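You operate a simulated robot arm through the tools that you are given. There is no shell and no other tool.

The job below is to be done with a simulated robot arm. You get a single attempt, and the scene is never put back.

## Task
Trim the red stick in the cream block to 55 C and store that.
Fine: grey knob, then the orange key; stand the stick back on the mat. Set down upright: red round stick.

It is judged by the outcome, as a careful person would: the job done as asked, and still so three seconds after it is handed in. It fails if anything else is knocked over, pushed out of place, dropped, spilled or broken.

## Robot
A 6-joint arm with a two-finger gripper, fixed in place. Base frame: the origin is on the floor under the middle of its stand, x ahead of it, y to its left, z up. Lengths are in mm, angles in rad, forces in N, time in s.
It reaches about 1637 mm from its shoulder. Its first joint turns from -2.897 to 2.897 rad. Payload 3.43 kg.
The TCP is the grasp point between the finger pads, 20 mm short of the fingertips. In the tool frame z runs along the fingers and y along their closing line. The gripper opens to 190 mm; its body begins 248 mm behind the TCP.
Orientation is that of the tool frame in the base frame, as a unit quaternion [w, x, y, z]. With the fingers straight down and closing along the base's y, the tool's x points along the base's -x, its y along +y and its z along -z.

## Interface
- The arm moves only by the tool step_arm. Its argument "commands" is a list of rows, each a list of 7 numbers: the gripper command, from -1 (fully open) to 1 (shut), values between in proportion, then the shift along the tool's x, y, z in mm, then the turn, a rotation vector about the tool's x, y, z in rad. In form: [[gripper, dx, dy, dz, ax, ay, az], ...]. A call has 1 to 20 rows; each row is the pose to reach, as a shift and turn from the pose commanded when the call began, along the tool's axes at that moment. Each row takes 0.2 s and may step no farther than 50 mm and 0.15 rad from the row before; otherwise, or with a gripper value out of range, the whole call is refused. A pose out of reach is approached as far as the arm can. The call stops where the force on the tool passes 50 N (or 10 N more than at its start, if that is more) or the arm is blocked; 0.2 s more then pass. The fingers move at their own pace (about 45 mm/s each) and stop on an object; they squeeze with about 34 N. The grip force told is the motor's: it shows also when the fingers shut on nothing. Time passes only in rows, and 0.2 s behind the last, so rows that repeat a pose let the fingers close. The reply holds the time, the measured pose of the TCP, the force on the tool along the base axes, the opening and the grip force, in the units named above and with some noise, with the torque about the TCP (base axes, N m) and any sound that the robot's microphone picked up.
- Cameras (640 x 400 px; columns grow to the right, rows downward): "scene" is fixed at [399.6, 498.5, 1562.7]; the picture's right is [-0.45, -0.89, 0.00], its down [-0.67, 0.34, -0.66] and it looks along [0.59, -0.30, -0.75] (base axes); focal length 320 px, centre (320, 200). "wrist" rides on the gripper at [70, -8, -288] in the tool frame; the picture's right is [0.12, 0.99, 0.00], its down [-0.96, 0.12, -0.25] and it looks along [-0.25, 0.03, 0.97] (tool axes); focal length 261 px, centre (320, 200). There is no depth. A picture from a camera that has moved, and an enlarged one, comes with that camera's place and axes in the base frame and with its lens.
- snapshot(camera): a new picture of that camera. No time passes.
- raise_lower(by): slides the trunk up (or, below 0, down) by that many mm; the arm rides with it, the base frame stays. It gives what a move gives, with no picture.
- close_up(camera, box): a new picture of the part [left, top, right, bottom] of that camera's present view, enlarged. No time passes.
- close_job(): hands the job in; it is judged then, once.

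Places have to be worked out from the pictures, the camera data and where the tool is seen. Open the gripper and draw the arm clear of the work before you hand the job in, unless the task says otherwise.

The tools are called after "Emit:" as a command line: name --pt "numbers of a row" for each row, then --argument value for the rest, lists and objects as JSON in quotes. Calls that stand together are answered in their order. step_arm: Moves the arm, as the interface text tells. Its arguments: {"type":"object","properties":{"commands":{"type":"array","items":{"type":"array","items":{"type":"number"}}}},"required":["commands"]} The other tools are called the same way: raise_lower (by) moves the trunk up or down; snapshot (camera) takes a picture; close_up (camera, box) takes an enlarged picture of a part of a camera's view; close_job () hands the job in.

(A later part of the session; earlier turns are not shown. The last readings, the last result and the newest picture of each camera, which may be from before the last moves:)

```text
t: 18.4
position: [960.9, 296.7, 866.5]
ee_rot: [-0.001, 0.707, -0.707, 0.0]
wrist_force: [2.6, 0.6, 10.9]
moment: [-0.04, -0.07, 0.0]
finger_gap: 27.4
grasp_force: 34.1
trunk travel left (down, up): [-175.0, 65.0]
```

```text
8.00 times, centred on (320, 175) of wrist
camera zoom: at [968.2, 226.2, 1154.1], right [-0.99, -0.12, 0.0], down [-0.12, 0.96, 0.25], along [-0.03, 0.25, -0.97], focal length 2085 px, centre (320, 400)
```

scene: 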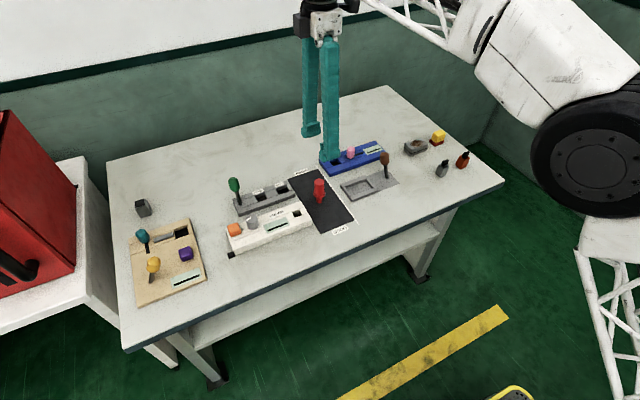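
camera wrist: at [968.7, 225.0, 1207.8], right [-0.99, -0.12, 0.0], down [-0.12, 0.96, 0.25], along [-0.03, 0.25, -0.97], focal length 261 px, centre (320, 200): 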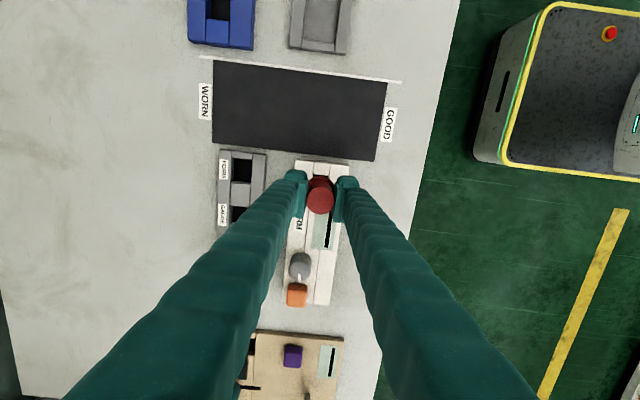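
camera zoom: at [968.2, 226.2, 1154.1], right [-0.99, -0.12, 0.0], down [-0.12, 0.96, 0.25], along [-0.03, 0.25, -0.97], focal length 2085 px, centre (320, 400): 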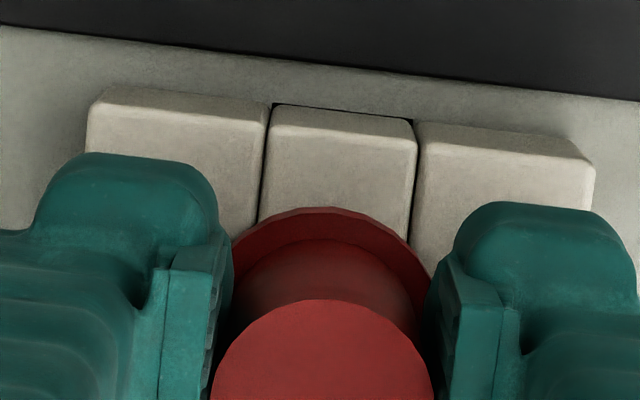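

Contact is clear (≈11 N upward), so the stick is seated and the display reads 45 °C. I'll ease the pressure, open the fingers moderately and rise straight up clear of the stick.

Emit:
step_arm --pt "1 0 0 -1 0 0 0" --pt "0.6 0 0 -1 0 0 0" --pt "0.45 0 0 -1 0 0 0" --pt "0.35 0 0 -1 0 0 0" --pt "0.35 0 0 -1 0 0 0" --pt "0.35 0 0 -1 0 0 0"

Emit:
close_up --camera "wrist" --box '[260, 150, 388, 230]'

Emit:
close_up --camera "scene" --box '[230, 175, 326, 235]'

```text
t: 19.8
position: [959.2, 297.8, 865.6]
ee_rot: [0.0, 0.707, -0.707, 0.0]
wrist_force: [-0.1, 0.0, 0.0]
moment: [0.03, -0.02, 0.01]
finger_gap: 61.6
grasp_force: 0.1
trunk travel left (down, up): [-175.0, 65.0]
```

```text
5.00 times, centred on (324, 190) of wrist
camera zoom: at [968.3, 226.5, 1153.9], right [-0.99, -0.12, 0.0], down [-0.12, 0.96, 0.25], along [-0.03, 0.25, -0.97], focal length 1303 px, centre (300, 250)
```

zoom: 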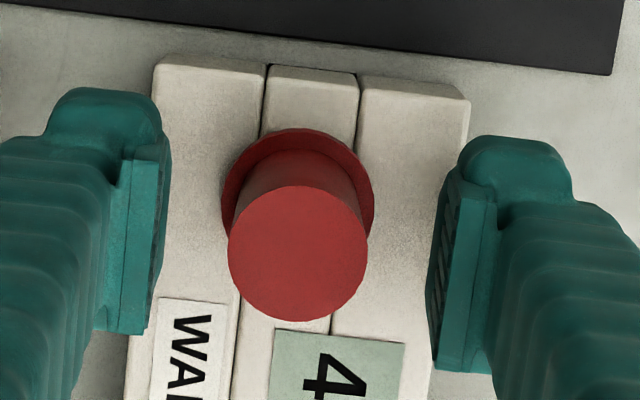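

```text
6.67 times, centred on (278, 205) of scene
camera zoom: at [399.6, 498.5, 1562.7], right [-0.45, -0.89, 0.0], down [-0.67, 0.34, -0.66], along [0.59, -0.3, -0.75], focal length 2132 px, centre (600, 167)
```

zoom: 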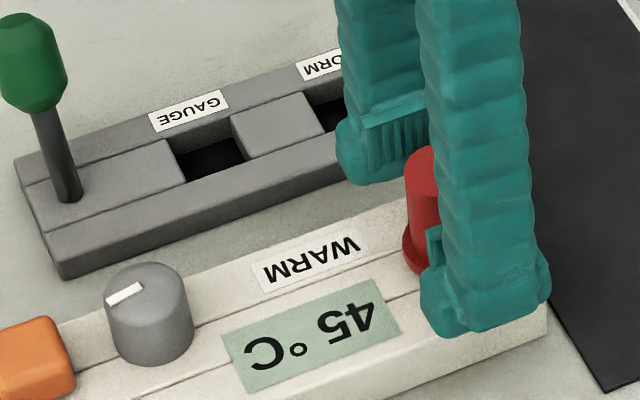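

The stick stays standing in the socket and the display still shows 45 °C. I'll rise well clear (fingertips above the green lever), then move over the knob at that height to measure it and the lever.

Emit:
step_arm --pt "0.35 0 0 -30 0 0 0" --pt "0.35 0 0 -70 0 0 0" --pt "0.35 0 0 -110 0 0 0" --pt "0.35 0 0 -150 0 0 0" --pt "0.35 -40 -4 -150 0 0 0" --pt "0.35 -80 -8 -150 0 0 0" --pt "0.35 -120 -12 -150 0 0 0" --pt "0.35 -120 -12 -150 0 0 0"

Emit:
snapshot --camera "wrist"

Emit:
snapshot --camera "scene"

Emit:
close_up --camera "wrist" --box '[240, 125, 400, 225]'

Emit:
close_up --camera "scene" --box '[220, 165, 316, 255]'

```text
t: 21.6
position: [971.0, 417.1, 1015.9]
ee_rot: [0.001, 0.707, -0.707, -0.001]
wrist_force: [0.0, -0.7, -0.4]
moment: [0.0, 0.05, 0.01]
finger_gap: 61.8
grasp_force: 0.1
trunk travel left (down, up): [-175.0, 65.0]
```

```text
taken
camera wrist: at [979.9, 346.4, 1303.7], right [-0.99, -0.12, 0.0], down [-0.12, 0.96, 0.25], along [-0.03, 0.25, -0.97], focal length 261 px, centre (320, 200)
```

wrist: 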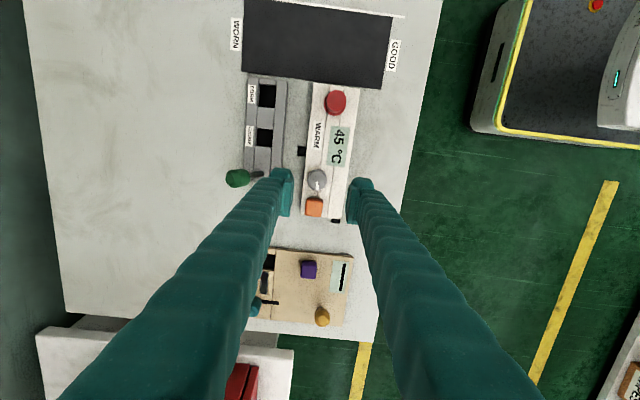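

```text
taken
```

scene: 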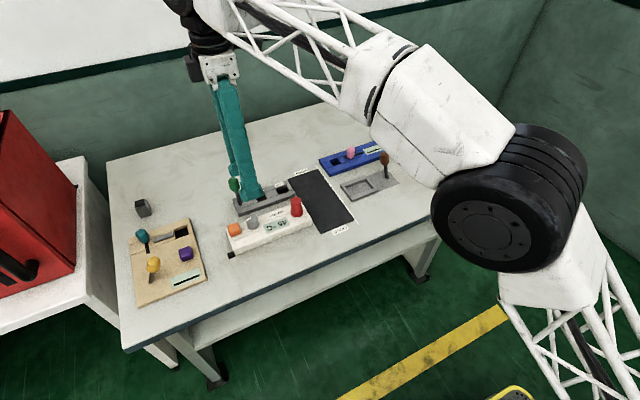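

```text
4.00 times, centred on (320, 175) of wrist
camera zoom: at [979.9, 346.4, 1303.7], right [-0.99, -0.12, 0.0], down [-0.12, 0.96, 0.25], along [-0.03, 0.25, -0.97], focal length 1043 px, centre (320, 300)
```

zoom: 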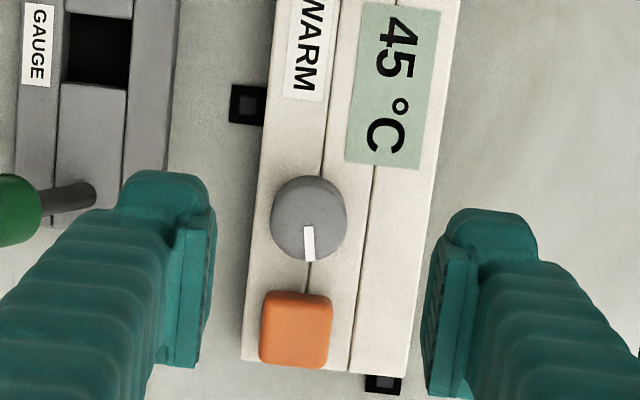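

```text
4.44 times, centred on (268, 210) of scene
camera zoom: at [399.6, 498.5, 1562.7], right [-0.45, -0.89, 0.0], down [-0.67, 0.34, -0.66], along [0.59, -0.3, -0.75], focal length 1421 px, centre (551, 156)
```

zoom: 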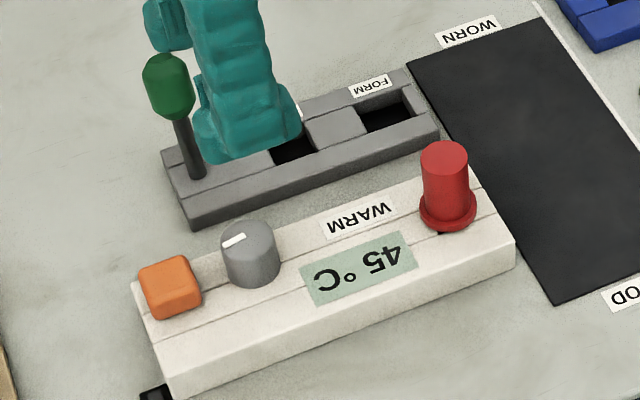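

Knob estimate: centre about (975, 428), top z≈858 and radius ~16. The key is near y≈476, and the green lever leans away at x≥1070. I'll move over the knob and come down to z≈905 to refine this.

Emit:
step_arm --pt "0.35 -6 -2 20 0 0 0" --pt "0.35 -11 -3 50 0 0 0" --pt "0.35 -11 -3 80 0 0 0" --pt "0.35 -11 -3 110 0 0 0" --pt "0.35 -11 -3 110 0 0 0"

Emit:
snapshot --camera "wrist"

Emit:
close_up --camera "wrist" --box '[240, 125, 400, 225]'

Emit:
close_up --camera "scene" --box '[220, 165, 316, 255]'

```text
t: 22.8
position: [973.8, 430.0, 906.5]
ee_rot: [0.0, -0.707, 0.707, 0.0]
wrist_force: [0.0, -0.4, 0.8]
moment: [0.01, 0.03, 0.0]
finger_gap: 62.0
grasp_force: 0.1
trunk travel left (down, up): [-175.0, 65.0]
```

```text
taken
camera wrist: at [982.7, 359.2, 1194.2], right [-0.99, -0.12, 0.0], down [-0.12, 0.96, 0.25], along [-0.03, 0.25, -0.97], focal length 261 px, centre (320, 200)
```

wrist: 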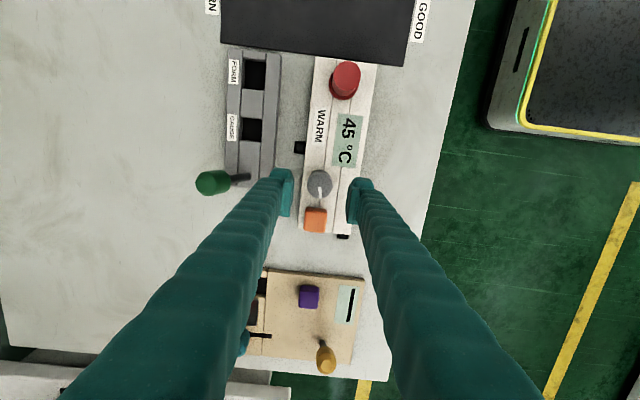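

```text
4.00 times, centred on (320, 175) of wrist
camera zoom: at [982.7, 359.2, 1194.2], right [-0.99, -0.12, 0.0], down [-0.12, 0.96, 0.25], along [-0.03, 0.25, -0.97], focal length 1043 px, centre (320, 300)
```

zoom: 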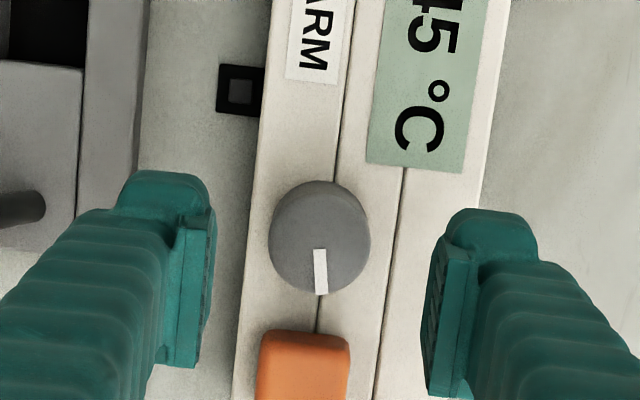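

```text
4.44 times, centred on (268, 210) of scene
camera zoom: at [399.6, 498.5, 1562.7], right [-0.45, -0.89, 0.0], down [-0.67, 0.34, -0.66], along [0.59, -0.3, -0.75], focal length 1421 px, centre (551, 156)
```

zoom: 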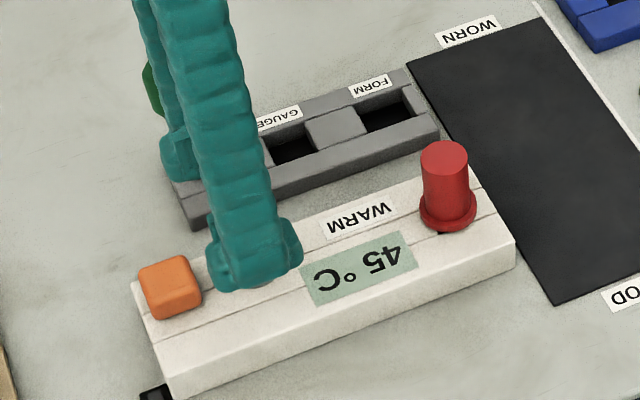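

Knob centre refined to about (975.5, 427). I'll shift by −2 mm in y and +0.8 mm in x, then descend until the fingertips straddle the knob's upper part and look again.

Emit:
step_arm --pt "0.35 2.2 -0.8 10 0 0 0" --pt "0.35 2.2 -0.8 25 0 0 0" --pt "0.35 2.2 -0.8 38 0 0 0" --pt "0.35 2.2 -0.8 38 0 0 0"

Emit:
close_up --camera "wrist" --box '[240, 125, 400, 225]'

Emit:
close_up --camera "scene" --box '[230, 195, 310, 245]'

```text
t: 23.8
position: [975.0, 426.9, 868.1]
ee_rot: [0.0, -0.707, 0.707, 0.0]
wrist_force: [-0.9, 0.3, 0.1]
moment: [-0.01, 0.01, -0.03]
finger_gap: 61.9
grasp_force: 0.0
trunk travel left (down, up): [-175.0, 65.0]
```

```text
4.00 times, centred on (320, 175) of wrist
camera zoom: at [983.5, 356.2, 1156.2], right [-0.99, -0.12, 0.0], down [-0.12, 0.96, 0.25], along [-0.03, 0.25, -0.97], focal length 1043 px, centre (320, 300)
```

zoom: 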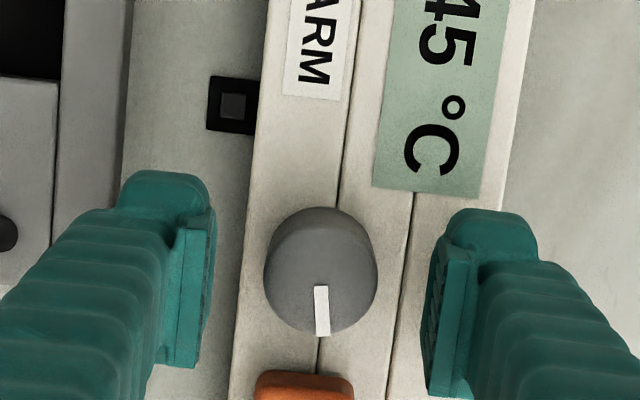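

```text
8.00 times, centred on (270, 220) of scene
camera zoom: at [399.6, 498.5, 1562.7], right [-0.45, -0.89, 0.0], down [-0.67, 0.34, -0.66], along [0.59, -0.3, -0.75], focal length 2558 px, centre (720, 40)
```

zoom: 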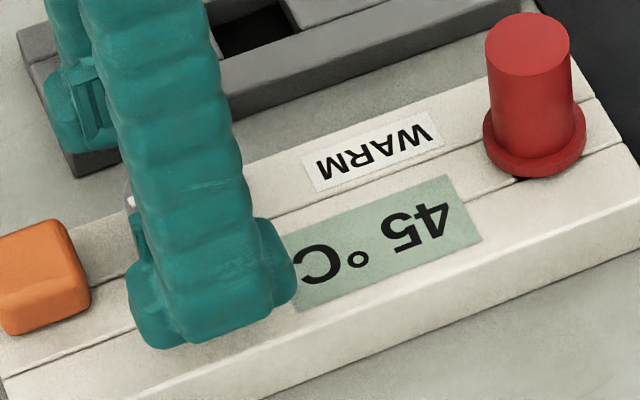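

The TCP (975.5, 426.2) matches the knob axis to within 0.5 mm. I'll lower to z≈859 so the pads wrap most of the knob with the tips clear of the block, then close gently.

Emit:
step_arm --pt "0.35 -0.3 0 4 0 0 0" --pt "0.35 -0.3 0 9 0 0 0" --pt "0.45 -0.3 0 9 0 0 0" --pt "0.55 -0.3 0 9 0 0 0" --pt "0.62 -0.3 0 9 0 0 0" --pt "1 -0.3 0 9 0 0 0" --pt "1 -0.3 0 9 0 0 0" --pt "1 -0.3 0 9 0 0 0"

Emit:
snapshot --camera "wrist"

Emit:
close_up --camera "wrist" --box '[260, 125, 388, 225]'

Emit:
close_up --camera "scene" --box '[220, 185, 316, 245]'

```text
t: 25.6
position: [974.7, 427.3, 858.6]
ee_rot: [-0.001, 0.707, -0.707, 0.0]
wrist_force: [3.8, 1.1, -1.0]
moment: [0.03, -0.01, -0.04]
finger_gap: 32.5
grasp_force: 45.3
trunk travel left (down, up): [-175.0, 65.0]
```

```text
taken
camera wrist: at [983.4, 356.4, 1146.9], right [-0.99, -0.12, 0.0], down [-0.12, 0.96, 0.25], along [-0.03, 0.25, -0.97], focal length 261 px, centre (320, 200)
```

wrist: 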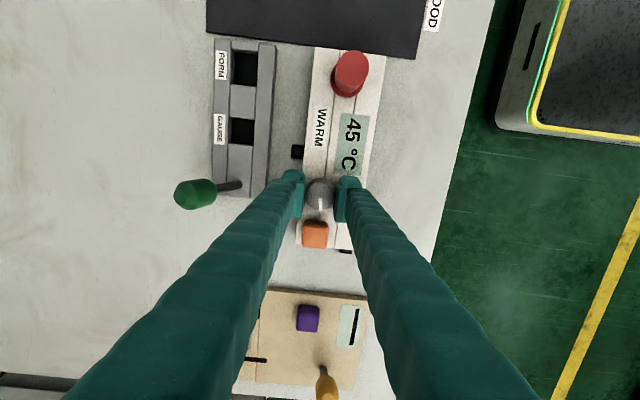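

```text
4.00 times, centred on (324, 175) of wrist
camera zoom: at [983.4, 356.4, 1146.9], right [-0.99, -0.12, 0.0], down [-0.12, 0.96, 0.25], along [-0.03, 0.25, -0.97], focal length 1043 px, centre (304, 300)
```

zoom: 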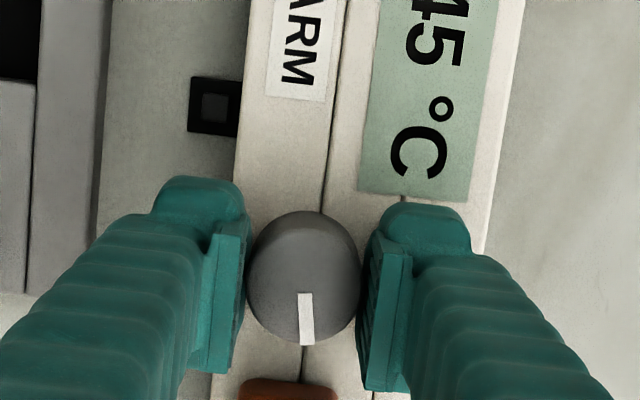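

```text
6.67 times, centred on (268, 215) of scene
camera zoom: at [399.6, 498.5, 1562.7], right [-0.45, -0.89, 0.0], down [-0.67, 0.34, -0.66], along [0.59, -0.3, -0.75], focal length 2132 px, centre (667, 100)
```

zoom: 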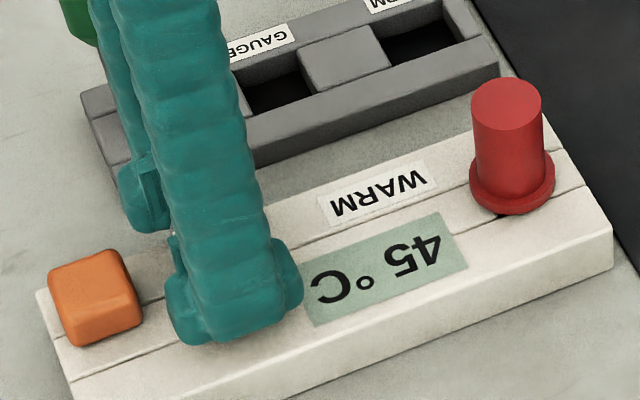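

The knob is gripped (gap 32.5 mm) and the display stays readable. I'll turn it a small test amount (+0.1 rad about tool z) to learn its direction and scale.

Emit:
step_arm --pt "1 0 0 0 0 0 0.05" --pt "1 0 0 0 0 0 0.1" --pt "1 0 0 0 0 0 0.1"

Emit:
close_up --camera "wrist" --box '[260, 100, 388, 225]'

Emit:
close_up --camera "scene" --box '[220, 185, 316, 245]'

```text
t: 26.4
position: [974.7, 427.6, 859.3]
ee_rot: [0.0, -0.672, 0.741, -0.001]
wrist_force: [2.8, 3.7, 5.4]
moment: [0.03, 0.01, -0.02]
finger_gap: 32.7
grasp_force: 44.9
trunk travel left (down, up): [-175.0, 65.0]
```

```text
3.20 times, centred on (324, 162) of wrist
camera zoom: at [976.3, 355.8, 1146.9], right [-1.0, -0.02, 0.0], down [-0.02, 0.97, 0.25], along [0.0, 0.25, -0.97], focal length 834 px, centre (307, 320)
```

zoom: 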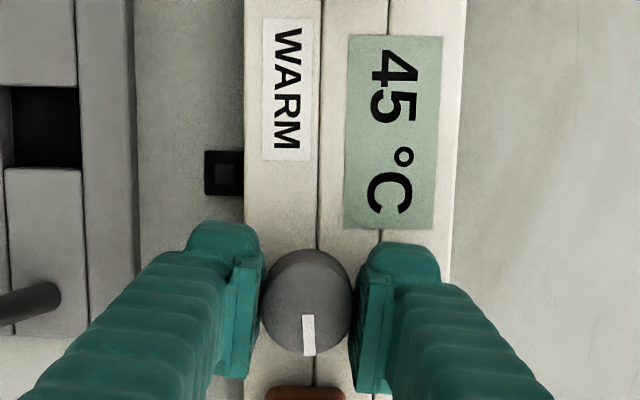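

```text
6.67 times, centred on (268, 215) of scene
camera zoom: at [399.6, 498.5, 1562.7], right [-0.45, -0.89, 0.0], down [-0.67, 0.34, -0.66], along [0.59, -0.3, -0.75], focal length 2132 px, centre (667, 100)
```

zoom: 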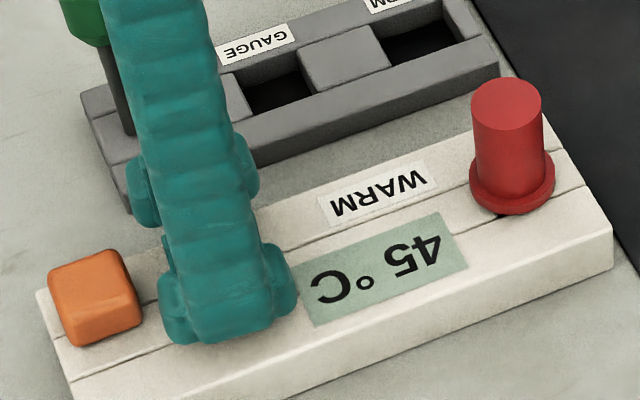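

The knob moved with the gripper but the reading is still 45. I'll turn a further 0.1 rad and check.

Emit:
step_arm --pt "1 0 0 0 0 0 0.05" --pt "1 0 0 0 0 0 0.1" --pt "1 0 0 0 0 0 0.1"

Emit:
close_up --camera "wrist" --box '[260, 100, 388, 225]'

Emit:
close_up --camera "scene" --box '[220, 185, 316, 245]'

```text
t: 27.2
position: [975.7, 427.1, 858.7]
ee_rot: [0.0, -0.633, 0.774, 0.0]
wrist_force: [1.8, 3.4, 6.2]
moment: [-0.01, 0.0, -0.02]
finger_gap: 32.4
grasp_force: 45.2
trunk travel left (down, up): [-175.0, 65.0]
```

```text
3.20 times, centred on (324, 162) of wrist
camera zoom: at [969.4, 356.0, 1146.9], right [-1.0, 0.08, 0.0], down [0.08, 0.97, 0.25], along [0.02, 0.25, -0.97], focal length 834 px, centre (307, 320)
```

zoom: 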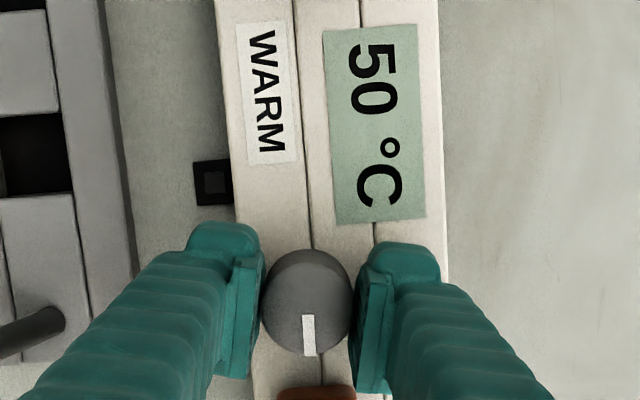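

```text
6.67 times, centred on (268, 215) of scene
camera zoom: at [399.6, 498.5, 1562.7], right [-0.45, -0.89, 0.0], down [-0.67, 0.34, -0.66], along [0.59, -0.3, -0.75], focal length 2132 px, centre (667, 100)
```

zoom: 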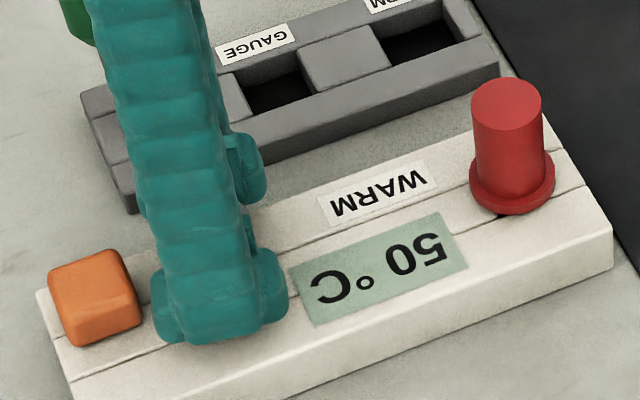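

The reading went to 50, so it steps by 5 and this turning direction raises it. The −x finger is getting near the orange key, so I'll release slightly, rotate the open fingers back 0.35 rad, and re-grip before turning further.

Emit:
step_arm --pt "0.6 0 0 0 0 0 0" --pt "0.52 0 0 0 0 0 0" --pt "0.52 0 0 0 0 0 0" --pt "0.52 0 0 0 0 0 0"

Emit:
close_up --camera "scene" --box '[220, 185, 316, 245]'

Emit:
close_up --camera "wrist" --box '[260, 125, 388, 250]'

```text
t: 28.2
position: [975.1, 426.1, 858.1]
ee_rot: [0.0, -0.633, 0.774, 0.0]
wrist_force: [0.0, 0.9, -0.7]
moment: [0.04, 0.01, 0.03]
finger_gap: 45.7
grasp_force: 0.0
trunk travel left (down, up): [-175.0, 65.0]
```

```text
6.67 times, centred on (268, 215) of scene
camera zoom: at [399.6, 498.5, 1562.7], right [-0.45, -0.89, 0.0], down [-0.67, 0.34, -0.66], along [0.59, -0.3, -0.75], focal length 2132 px, centre (667, 100)
```

zoom: 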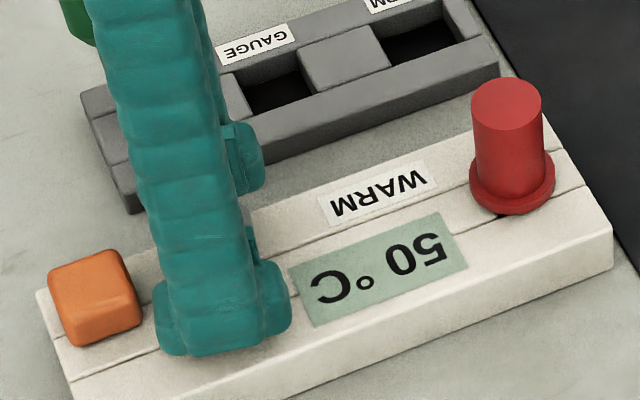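

```text
3.20 times, centred on (324, 188) of wrist
camera zoom: at [969.8, 355.7, 1146.4], right [-1.0, 0.08, 0.0], down [0.08, 0.97, 0.25], along [0.02, 0.25, -0.97], focal length 834 px, centre (307, 240)
```

zoom: 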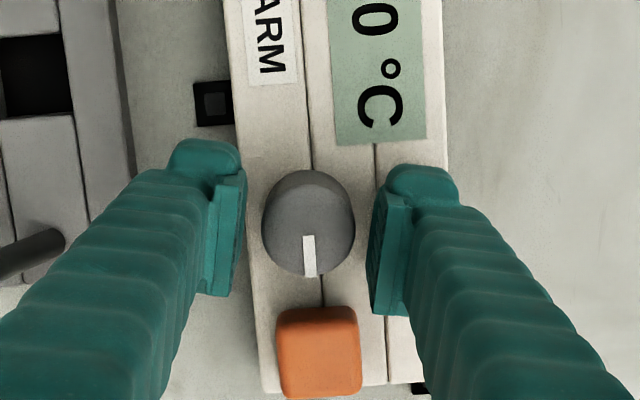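

The knob held its position at 50 °C. I'll rotate the open gripper back 0.35 rad around the knob.

Emit:
step_arm --pt "0.52 0 0 0 0 0 -0.07" --pt "0.52 0 0 0 0 0 -0.14" --pt "0.52 0 0 0 0 0 -0.21" --pt "0.52 0 0 0 0 0 -0.28" --pt "0.52 0 0 0 0 0 -0.35" --pt "0.52 0 0 0 0 0 -0.35"

Emit:
close_up --camera "wrist" --box '[260, 125, 388, 250]'

Emit:
close_up --camera "scene" --box '[220, 185, 316, 245]'

```text
t: 29.6
position: [976.4, 426.9, 858.2]
ee_rot: [0.0, 0.759, -0.651, 0.0]
wrist_force: [0.7, 0.1, -0.5]
moment: [-0.02, 0.01, -0.02]
finger_gap: 45.7
grasp_force: 0.1
trunk travel left (down, up): [-175.0, 65.0]
```

```text
3.20 times, centred on (324, 188) of wrist
camera zoom: at [994.7, 358.0, 1146.8], right [-0.96, -0.27, 0.0], down [-0.26, 0.93, 0.25], along [-0.07, 0.24, -0.97], focal length 834 px, centre (307, 240)
```

zoom: 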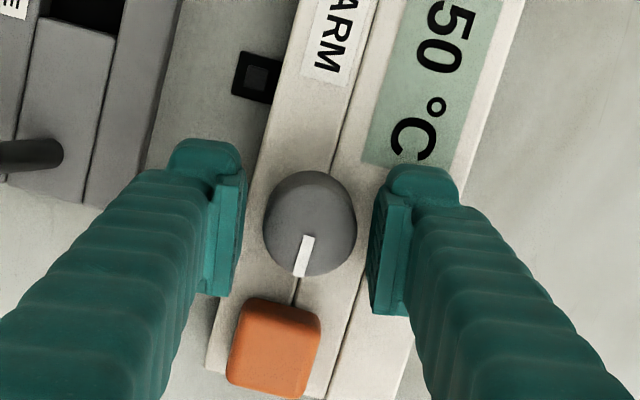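

```text
6.67 times, centred on (268, 215) of scene
camera zoom: at [399.6, 498.5, 1562.7], right [-0.45, -0.89, 0.0], down [-0.67, 0.34, -0.66], along [0.59, -0.3, -0.75], focal length 2132 px, centre (667, 100)
```

zoom: 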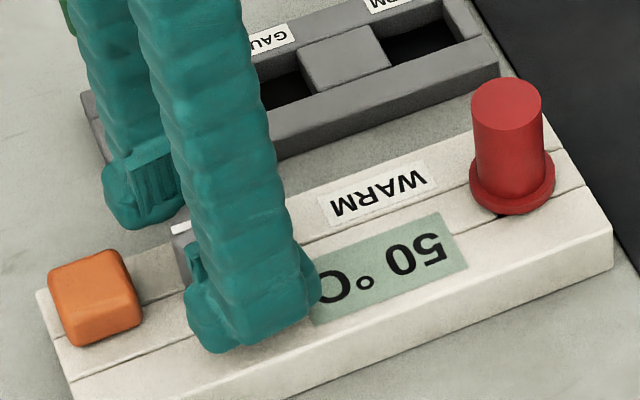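

The fingers straddle the knob well and are clear of the key. I'll re-grip and turn +0.1 rad, then check the display.

Emit:
step_arm --pt "0.62 0 0 0 0 0 0" --pt "1 0 0 0 0 0 0" --pt "1 0 0 0 0 0 0" --pt "1 0 0 0 0 0 0" --pt "1 0 0 0 0 0 0.05" --pt "1 0 0 0 0 0 0.1" --pt "1 0 0 0 0 0 0.1"

Emit:
close_up --camera "wrist" --box '[260, 100, 388, 225]'

Emit:
close_up --camera "scene" --box '[220, 185, 316, 245]'

```text
t: 31.2
position: [973.7, 426.4, 859.1]
ee_rot: [0.001, 0.725, -0.689, -0.001]
wrist_force: [-22.6, -9.3, -2.1]
moment: [-0.12, 0.21, -0.06]
finger_gap: 32.3
grasp_force: 45.3
trunk travel left (down, up): [-175.0, 65.0]
```

```text
3.20 times, centred on (324, 162) of wrist
camera zoom: at [987.2, 356.5, 1146.8], right [-0.99, -0.17, 0.0], down [-0.16, 0.96, 0.25], along [-0.04, 0.24, -0.97], focal length 834 px, centre (307, 320)
```

zoom: 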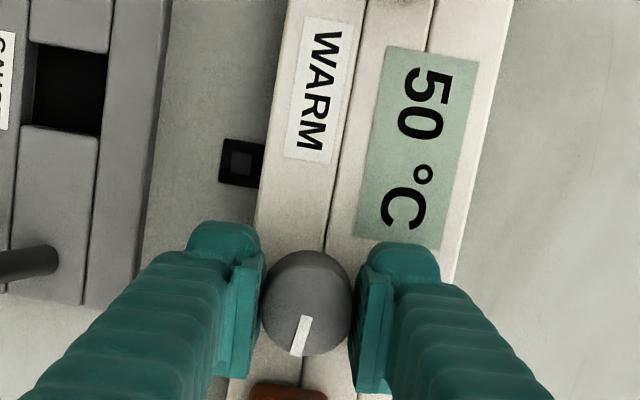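

```text
6.67 times, centred on (268, 215) of scene
camera zoom: at [399.6, 498.5, 1562.7], right [-0.45, -0.89, 0.0], down [-0.67, 0.34, -0.66], along [0.59, -0.3, -0.75], focal length 2132 px, centre (667, 100)
```

zoom: 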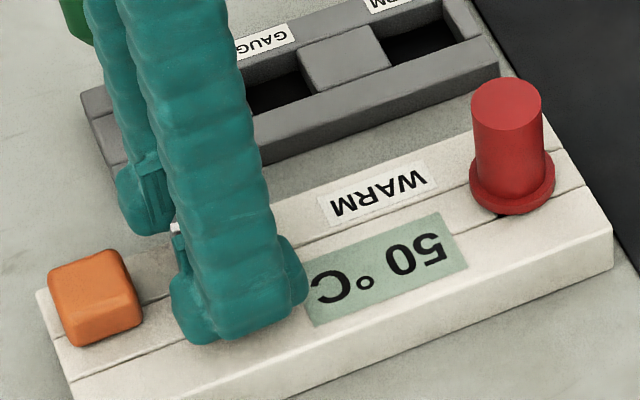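

Still 50, and there is about 24 N of side load from a small centring offset. I'll shift about 1.2 mm to relieve it and turn another 0.08 rad.

Emit:
step_arm --pt "1 0.4 1.2 0 0 0 0" --pt "1 0.4 1.2 0 0 0 0.04" --pt "1 0.4 1.2 0 0 0 0.08" --pt "1 0.4 1.2 0 0 0 0.08"

Emit:
close_up --camera "wrist" --box '[260, 100, 388, 225]'

Emit:
close_up --camera "scene" --box '[220, 185, 316, 245]'

```text
t: 32.2
position: [974.6, 426.2, 858.8]
ee_rot: [0.0, -0.696, 0.718, -0.001]
wrist_force: [0.2, 2.8, 3.8]
moment: [0.12, -0.03, 0.05]
finger_gap: 32.4
grasp_force: 45.0
trunk travel left (down, up): [-175.0, 65.0]
```

```text
3.20 times, centred on (324, 162) of wrist
camera zoom: at [980.8, 355.4, 1146.7], right [-1.0, -0.09, 0.0], down [-0.09, 0.96, 0.25], along [-0.02, 0.25, -0.97], focal length 834 px, centre (307, 320)
```

zoom: 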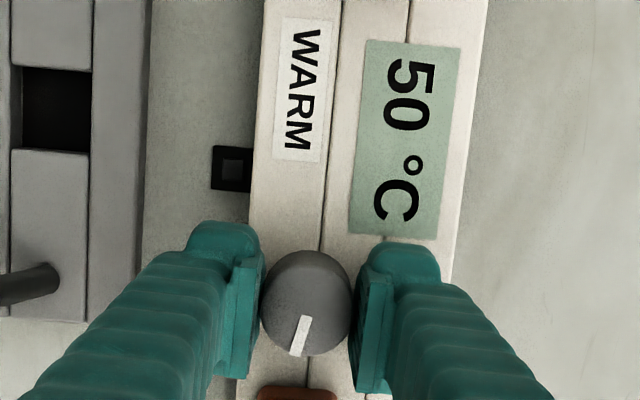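

```text
6.67 times, centred on (268, 215) of scene
camera zoom: at [399.6, 498.5, 1562.7], right [-0.45, -0.89, 0.0], down [-0.67, 0.34, -0.66], along [0.59, -0.3, -0.75], focal length 2132 px, centre (667, 100)
```

zoom: 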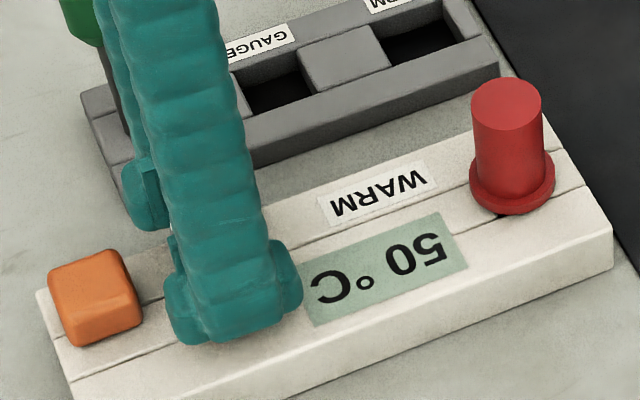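

The side load is gone and the knob is at about 0.38 rad total, still reading 50. I'll turn another 0.08 rad.

Emit:
step_arm --pt "1 0 0 0 0 0 0.04" --pt "1 0 0 0 0 0 0.08" --pt "1 0 0 0 0 0 0.08"

Emit:
close_up --camera "wrist" --box '[260, 100, 388, 225]'

Emit:
close_up --camera "scene" --box '[220, 185, 316, 245]'

```text
t: 33.0
position: [975.1, 426.4, 860.2]
ee_rot: [0.001, -0.667, 0.745, -0.001]
wrist_force: [9.6, 6.8, 6.3]
moment: [0.09, -0.1, 0.06]
finger_gap: 32.9
grasp_force: 45.3
trunk travel left (down, up): [-175.0, 65.0]
```

```text
3.20 times, centred on (324, 162) of wrist
camera zoom: at [975.4, 355.2, 1146.7], right [-1.0, -0.01, 0.0], down [-0.01, 0.97, 0.25], along [0.0, 0.25, -0.97], focal length 834 px, centre (307, 320)
```

zoom: 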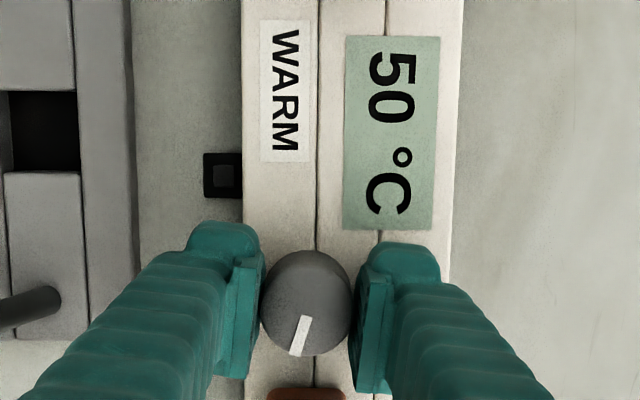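

```text
6.67 times, centred on (268, 215) of scene
camera zoom: at [399.6, 498.5, 1562.7], right [-0.45, -0.89, 0.0], down [-0.67, 0.34, -0.66], along [0.59, -0.3, -0.75], focal length 2132 px, centre (667, 100)
```

zoom: 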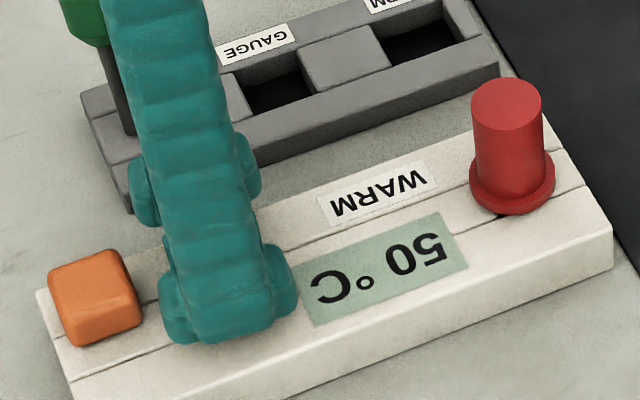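

It's at about 0.46 rad and still 50, with room left before the key. I'll turn another 0.08 rad.

Emit:
step_arm --pt "1 0 -0.4 0 0 0 0.04" --pt "1 0 -0.4 0 0 0 0.08" --pt "1 0 -0.4 0 0 0 0.08"

Emit:
close_up --camera "wrist" --box '[260, 100, 388, 225]'

Emit:
close_up --camera "scene" --box '[220, 185, 316, 245]'

```text
t: 33.8
position: [973.8, 425.9, 858.8]
ee_rot: [0.0, -0.637, 0.771, 0.0]
wrist_force: [11.5, 8.5, 9.2]
moment: [0.02, -0.09, 0.03]
finger_gap: 32.6
grasp_force: 44.6
trunk travel left (down, up): [-175.0, 65.0]
```

```text
3.20 times, centred on (324, 162) of wrist
camera zoom: at [969.9, 355.4, 1146.7], right [-1.0, 0.07, 0.0], down [0.07, 0.97, 0.25], along [0.02, 0.25, -0.97], focal length 834 px, centre (307, 320)
```

zoom: 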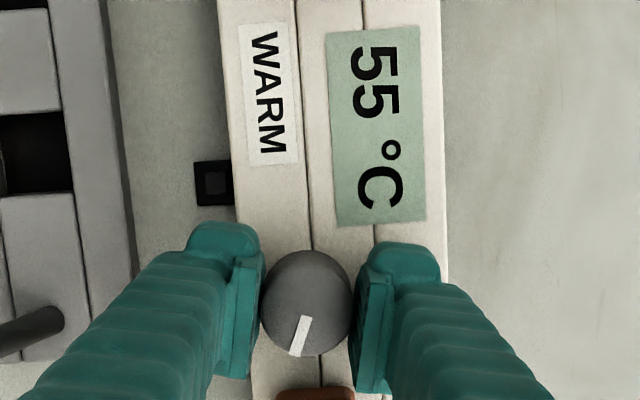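

```text
6.67 times, centred on (268, 215) of scene
camera zoom: at [399.6, 498.5, 1562.7], right [-0.45, -0.89, 0.0], down [-0.67, 0.34, -0.66], along [0.59, -0.3, -0.75], focal length 2132 px, centre (667, 100)
```

zoom: 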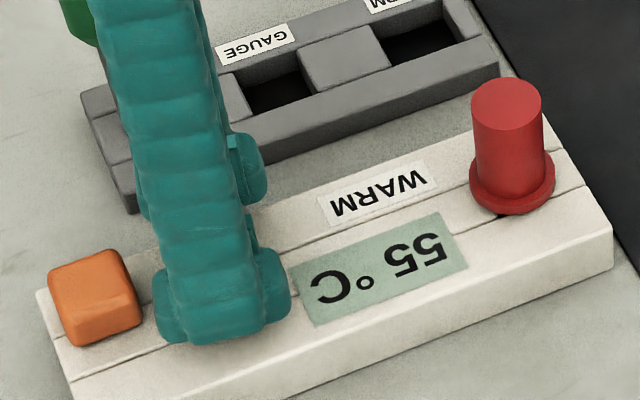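

The display reads 55 °C. I'll add 0.04 rad to sit further inside the 55 step, with the finger still clear of the key, and then open slightly to release the knob.

Emit:
step_arm --pt "1 0 -0.4 0 0 0 0.02" --pt "1 0 -0.4 0 0 0 0.04" --pt "1 0 -0.4 0 0 0 0.04"

Emit:
close_up --camera "scene" --box '[220, 185, 316, 245]'

```text
t: 34.6
position: [975.2, 426.5, 857.3]
ee_rot: [0.001, -0.621, 0.784, 0.0]
wrist_force: [8.6, 5.3, 10.9]
moment: [-0.05, -0.05, 0.03]
finger_gap: 32.2
grasp_force: 44.7
trunk travel left (down, up): [-175.0, 65.0]
```

```text
6.67 times, centred on (268, 215) of scene
camera zoom: at [399.6, 498.5, 1562.7], right [-0.45, -0.89, 0.0], down [-0.67, 0.34, -0.66], along [0.59, -0.3, -0.75], focal length 2132 px, centre (667, 100)
```

zoom: 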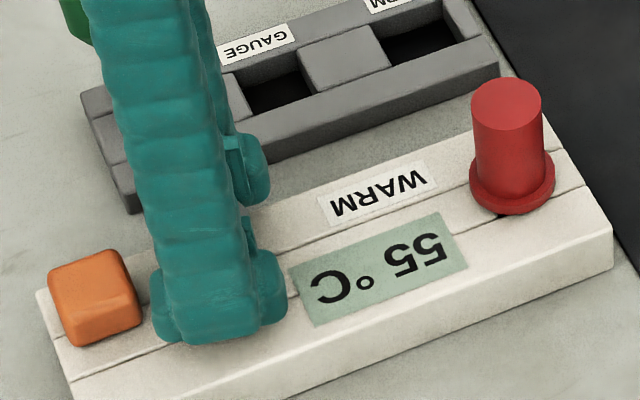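

It's holding 55 °C. I'll open the fingers to release the knob, check the reading, then rise straight up.

Emit:
step_arm --pt "0.6 0 0 0 0 0 0" --pt "0.52 0 0 0 0 0 0" --pt "0.52 0 0 0 0 0 0" --pt "0.52 0 0 -10 0 0 0" --pt "0.52 0 0 -30 0 0 0" --pt "0.52 0 0 -60 0 0 0" --pt "0.52 0 0 -60 0 0 0"

Emit:
close_up --camera "scene" --box '[220, 185, 316, 245]'

Emit:
snapshot --camera "wrist"

Emit:
close_up --camera "wrist" --box '[260, 125, 388, 250]'

```text
t: 36.2
position: [975.0, 425.5, 921.5]
ee_rot: [0.0, -0.622, 0.783, 0.0]
wrist_force: [0.0, 0.1, -0.5]
moment: [-0.01, 0.0, 0.01]
finger_gap: 45.5
grasp_force: 0.1
trunk travel left (down, up): [-175.0, 65.0]
```

```text
6.67 times, centred on (268, 215) of scene
camera zoom: at [399.6, 498.5, 1562.7], right [-0.45, -0.89, 0.0], down [-0.67, 0.34, -0.66], along [0.59, -0.3, -0.75], focal length 2132 px, centre (667, 100)
```

zoom: 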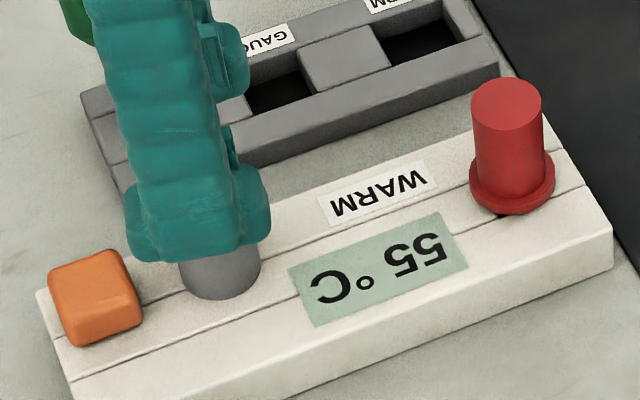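

```text
taken
camera wrist: at [967.6, 354.5, 1208.0], right [-0.99, 0.11, 0.0], down [0.11, 0.96, 0.25], along [0.03, 0.25, -0.97], focal length 261 px, centre (320, 200)
```

wrist: 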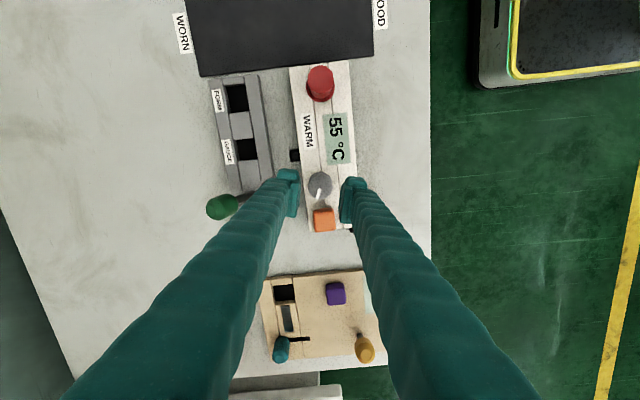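

```text
3.20 times, centred on (324, 188) of wrist
camera zoom: at [967.6, 354.5, 1208.0], right [-0.99, 0.11, 0.0], down [0.11, 0.96, 0.25], along [0.03, 0.25, -0.97], focal length 834 px, centre (307, 240)
```

zoom: 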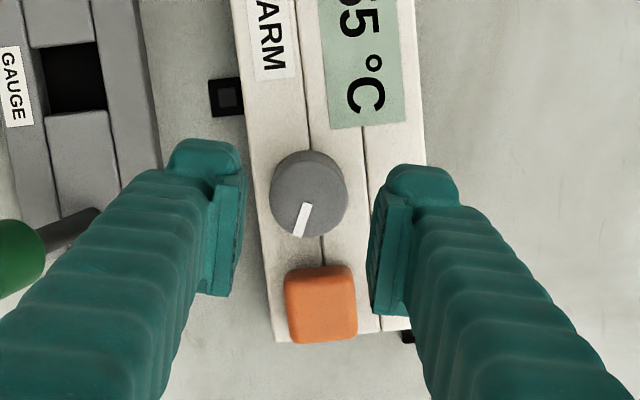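

The reading stays at 55 °C with the knob released. I'll rotate the gripper back square and close it fully, ready to press the orange key.

Emit:
step_arm --pt "0.8 0 0 0 0 0 -0.08" --pt "1 0 0 0 0 0 -0.16" --pt "1 0 0 0 0 0 -0.238" --pt "1 0 0 0 0 0 -0.238" --pt "1 0 0 0 0 0 -0.238"

Emit:
snapshot --camera "wrist"

Emit:
close_up --camera "wrist" --box '[260, 145, 388, 225]'

Emit:
close_up --camera "scene" --box '[210, 165, 306, 245]'

```text
t: 37.4
position: [974.7, 425.6, 919.2]
ee_rot: [0.0, 0.71, -0.704, 0.0]
wrist_force: [-0.5, 0.4, 0.2]
moment: [0.01, 0.04, 0.04]
finger_gap: 0.2
grasp_force: 34.2
trunk travel left (down, up): [-175.0, 65.0]
```

```text
taken
camera wrist: at [984.5, 355.1, 1206.4], right [-0.99, -0.13, 0.0], down [-0.12, 0.96, 0.25], along [-0.03, 0.25, -0.97], focal length 261 px, centre (320, 200)
```

wrist: 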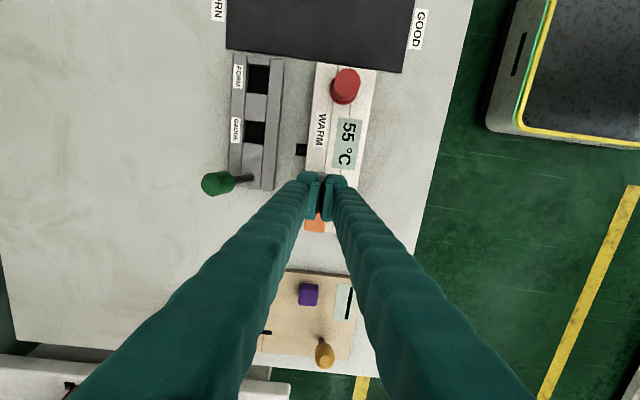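

```text
5.00 times, centred on (324, 185) of wrist
camera zoom: at [984.5, 355.1, 1206.4], right [-0.99, -0.13, 0.0], down [-0.12, 0.96, 0.25], along [-0.03, 0.25, -0.97], focal length 1303 px, centre (300, 275)
```

zoom: 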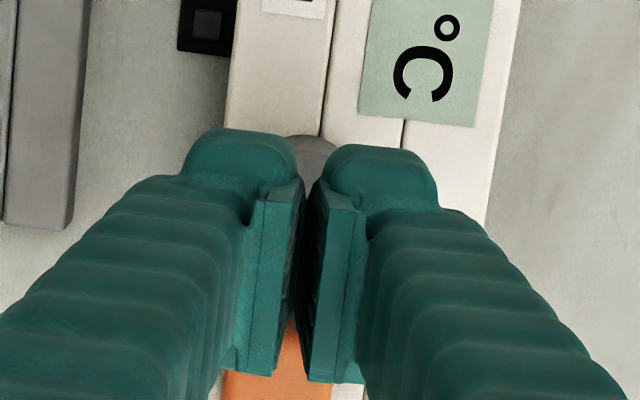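

```text
5.00 times, centred on (258, 205) of scene
camera zoom: at [399.6, 498.5, 1562.7], right [-0.45, -0.89, 0.0], down [-0.67, 0.34, -0.66], along [0.59, -0.3, -0.75], focal length 1599 px, centre (630, 175)
```

zoom: 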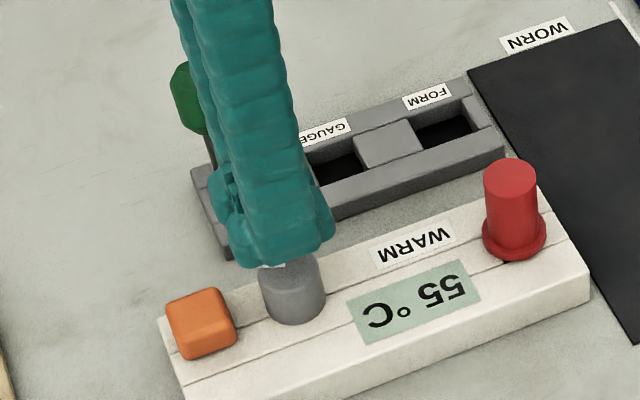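

The gripper is shut and square. I'll move over the orange key (biased slightly to the +y side to stay off the knob) and come down to just above it.

Emit:
step_arm --pt "1 -30 0 0 0 0 0" --pt "1 -57 0 0 0 0 0" --pt "1 -57 0 15 0 0 0" --pt "1 -57 0 32 0 0 0" --pt "1 -57 0 32 0 0 0"

Emit:
snapshot --camera "wrist"

Emit:
close_up --camera "wrist" --box '[260, 125, 388, 225]'

Emit:
close_up --camera "scene" --box '[210, 195, 290, 255]'

```text
t: 38.6
position: [973.5, 483.3, 886.6]
ee_rot: [0.0, 0.71, -0.704, 0.0]
wrist_force: [-0.6, 0.5, -0.5]
moment: [-0.01, 0.0, -0.01]
finger_gap: 0.3
grasp_force: 34.2
trunk travel left (down, up): [-175.0, 65.0]
```

```text
taken
camera wrist: at [983.8, 413.0, 1174.4], right [-0.99, -0.13, 0.0], down [-0.12, 0.96, 0.25], along [-0.03, 0.24, -0.97], focal length 261 px, centre (320, 200)
```

wrist: 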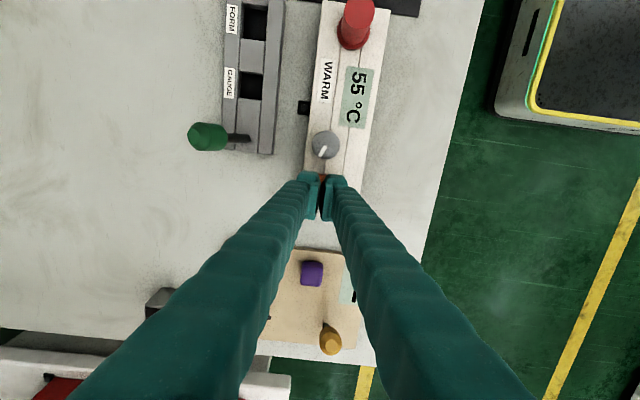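

```text
4.00 times, centred on (324, 175) of wrist
camera zoom: at [983.8, 413.0, 1174.4], right [-0.99, -0.13, 0.0], down [-0.12, 0.96, 0.25], along [-0.03, 0.24, -0.97], focal length 1043 px, centre (304, 300)
```

zoom: 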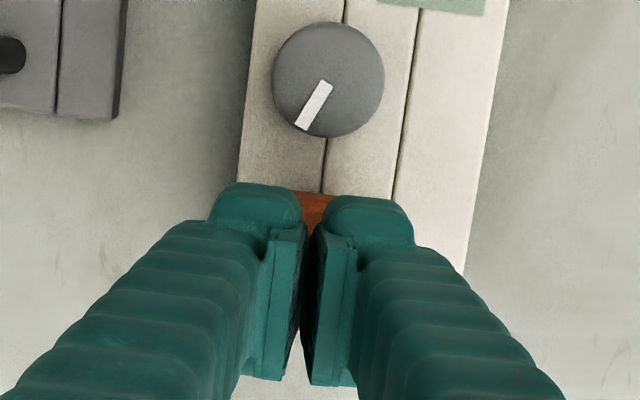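

```text
6.67 times, centred on (250, 225) of scene
camera zoom: at [399.6, 498.5, 1562.7], right [-0.45, -0.89, 0.0], down [-0.67, 0.34, -0.66], along [0.59, -0.3, -0.75], focal length 2132 px, centre (787, 33)
```

zoom: 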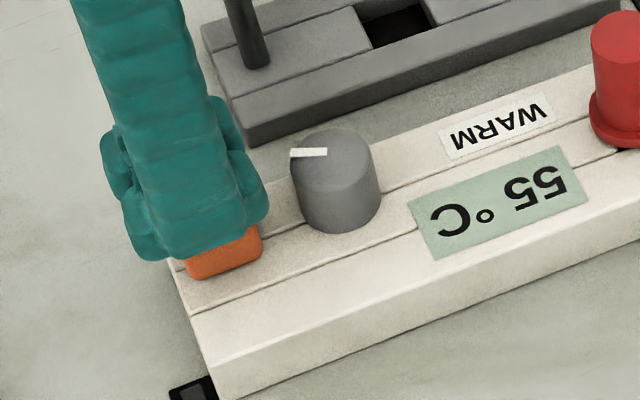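

The fingertips are above the key with good clearance from the knob. I'll lower slowly in small steps and watch for contact, a click sound or a display change.

Emit:
step_arm --pt "1 0 0 5 0 0 0" --pt "1 0 0 9 0 0 0" --pt "1 0 0 12 0 0 0" --pt "1 0 0 14 0 0 0" --pt "1 0 0 15 0 0 0"

Emit:
close_up --camera "scene" --box '[210, 195, 290, 255]'

```text
t: 39.8
position: [974.9, 482.9, 871.2]
ee_rot: [0.0, 0.711, -0.704, 0.0]
wrist_force: [-1.0, -0.4, 0.9]
moment: [-0.02, 0.01, -0.02]
finger_gap: 6.1
grasp_force: 34.2
trunk travel left (down, up): [-175.0, 65.0]
```

```text
6.67 times, centred on (250, 225) of scene
camera zoom: at [399.6, 498.5, 1562.7], right [-0.45, -0.89, 0.0], down [-0.67, 0.34, -0.66], along [0.59, -0.3, -0.75], focal length 2132 px, centre (787, 33)
```

zoom: 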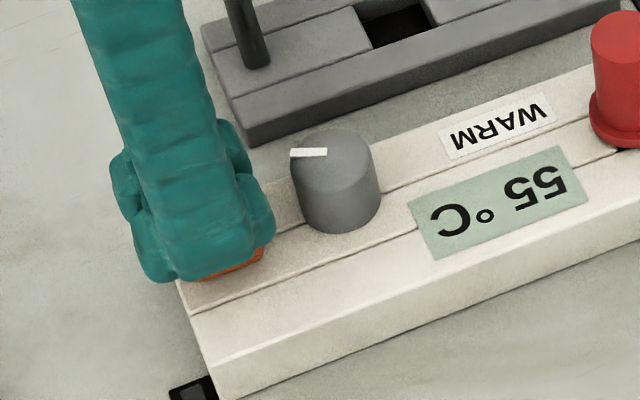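

The finger gap reads 6 mm although it is commanded shut, so something is odd at the tips. I'll look with the wrist camera before pushing further.

Emit:
close_up --camera "wrist" --box '[260, 125, 388, 225]'

Emit:
close_up --camera "wrist" --box '[290, 150, 350, 225]'

Emit:
close_up --camera "scene" --box '[220, 210, 260, 240]'

```text
4.00 times, centred on (324, 175) of wrist
camera zoom: at [984.0, 412.7, 1159.1], right [-0.99, -0.13, 0.0], down [-0.12, 0.96, 0.25], along [-0.03, 0.25, -0.97], focal length 1043 px, centre (304, 300)
```

zoom: 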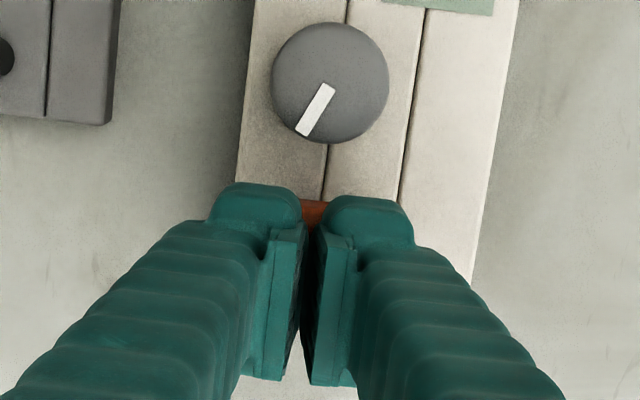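

```text
5.33 times, centred on (320, 188) of wrist
camera zoom: at [984.0, 412.7, 1159.1], right [-0.99, -0.13, 0.0], down [-0.12, 0.96, 0.25], along [-0.03, 0.25, -0.97], focal length 1390 px, centre (320, 267)
```

zoom: 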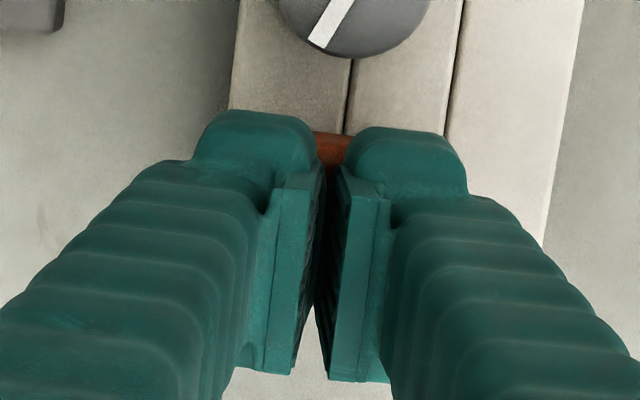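

```text
13.33 times, centred on (240, 225) of scene
camera zoom: at [399.6, 498.5, 1562.7], right [-0.45, -0.89, 0.0], down [-0.67, 0.34, -0.66], along [0.59, -0.3, -0.75], focal length 4264 px, centre (1387, -133)
```

zoom: 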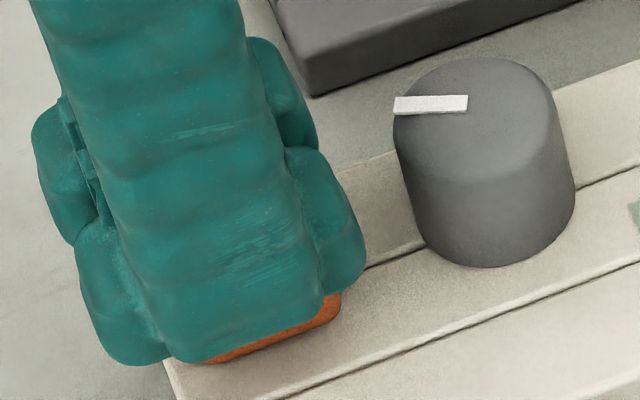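

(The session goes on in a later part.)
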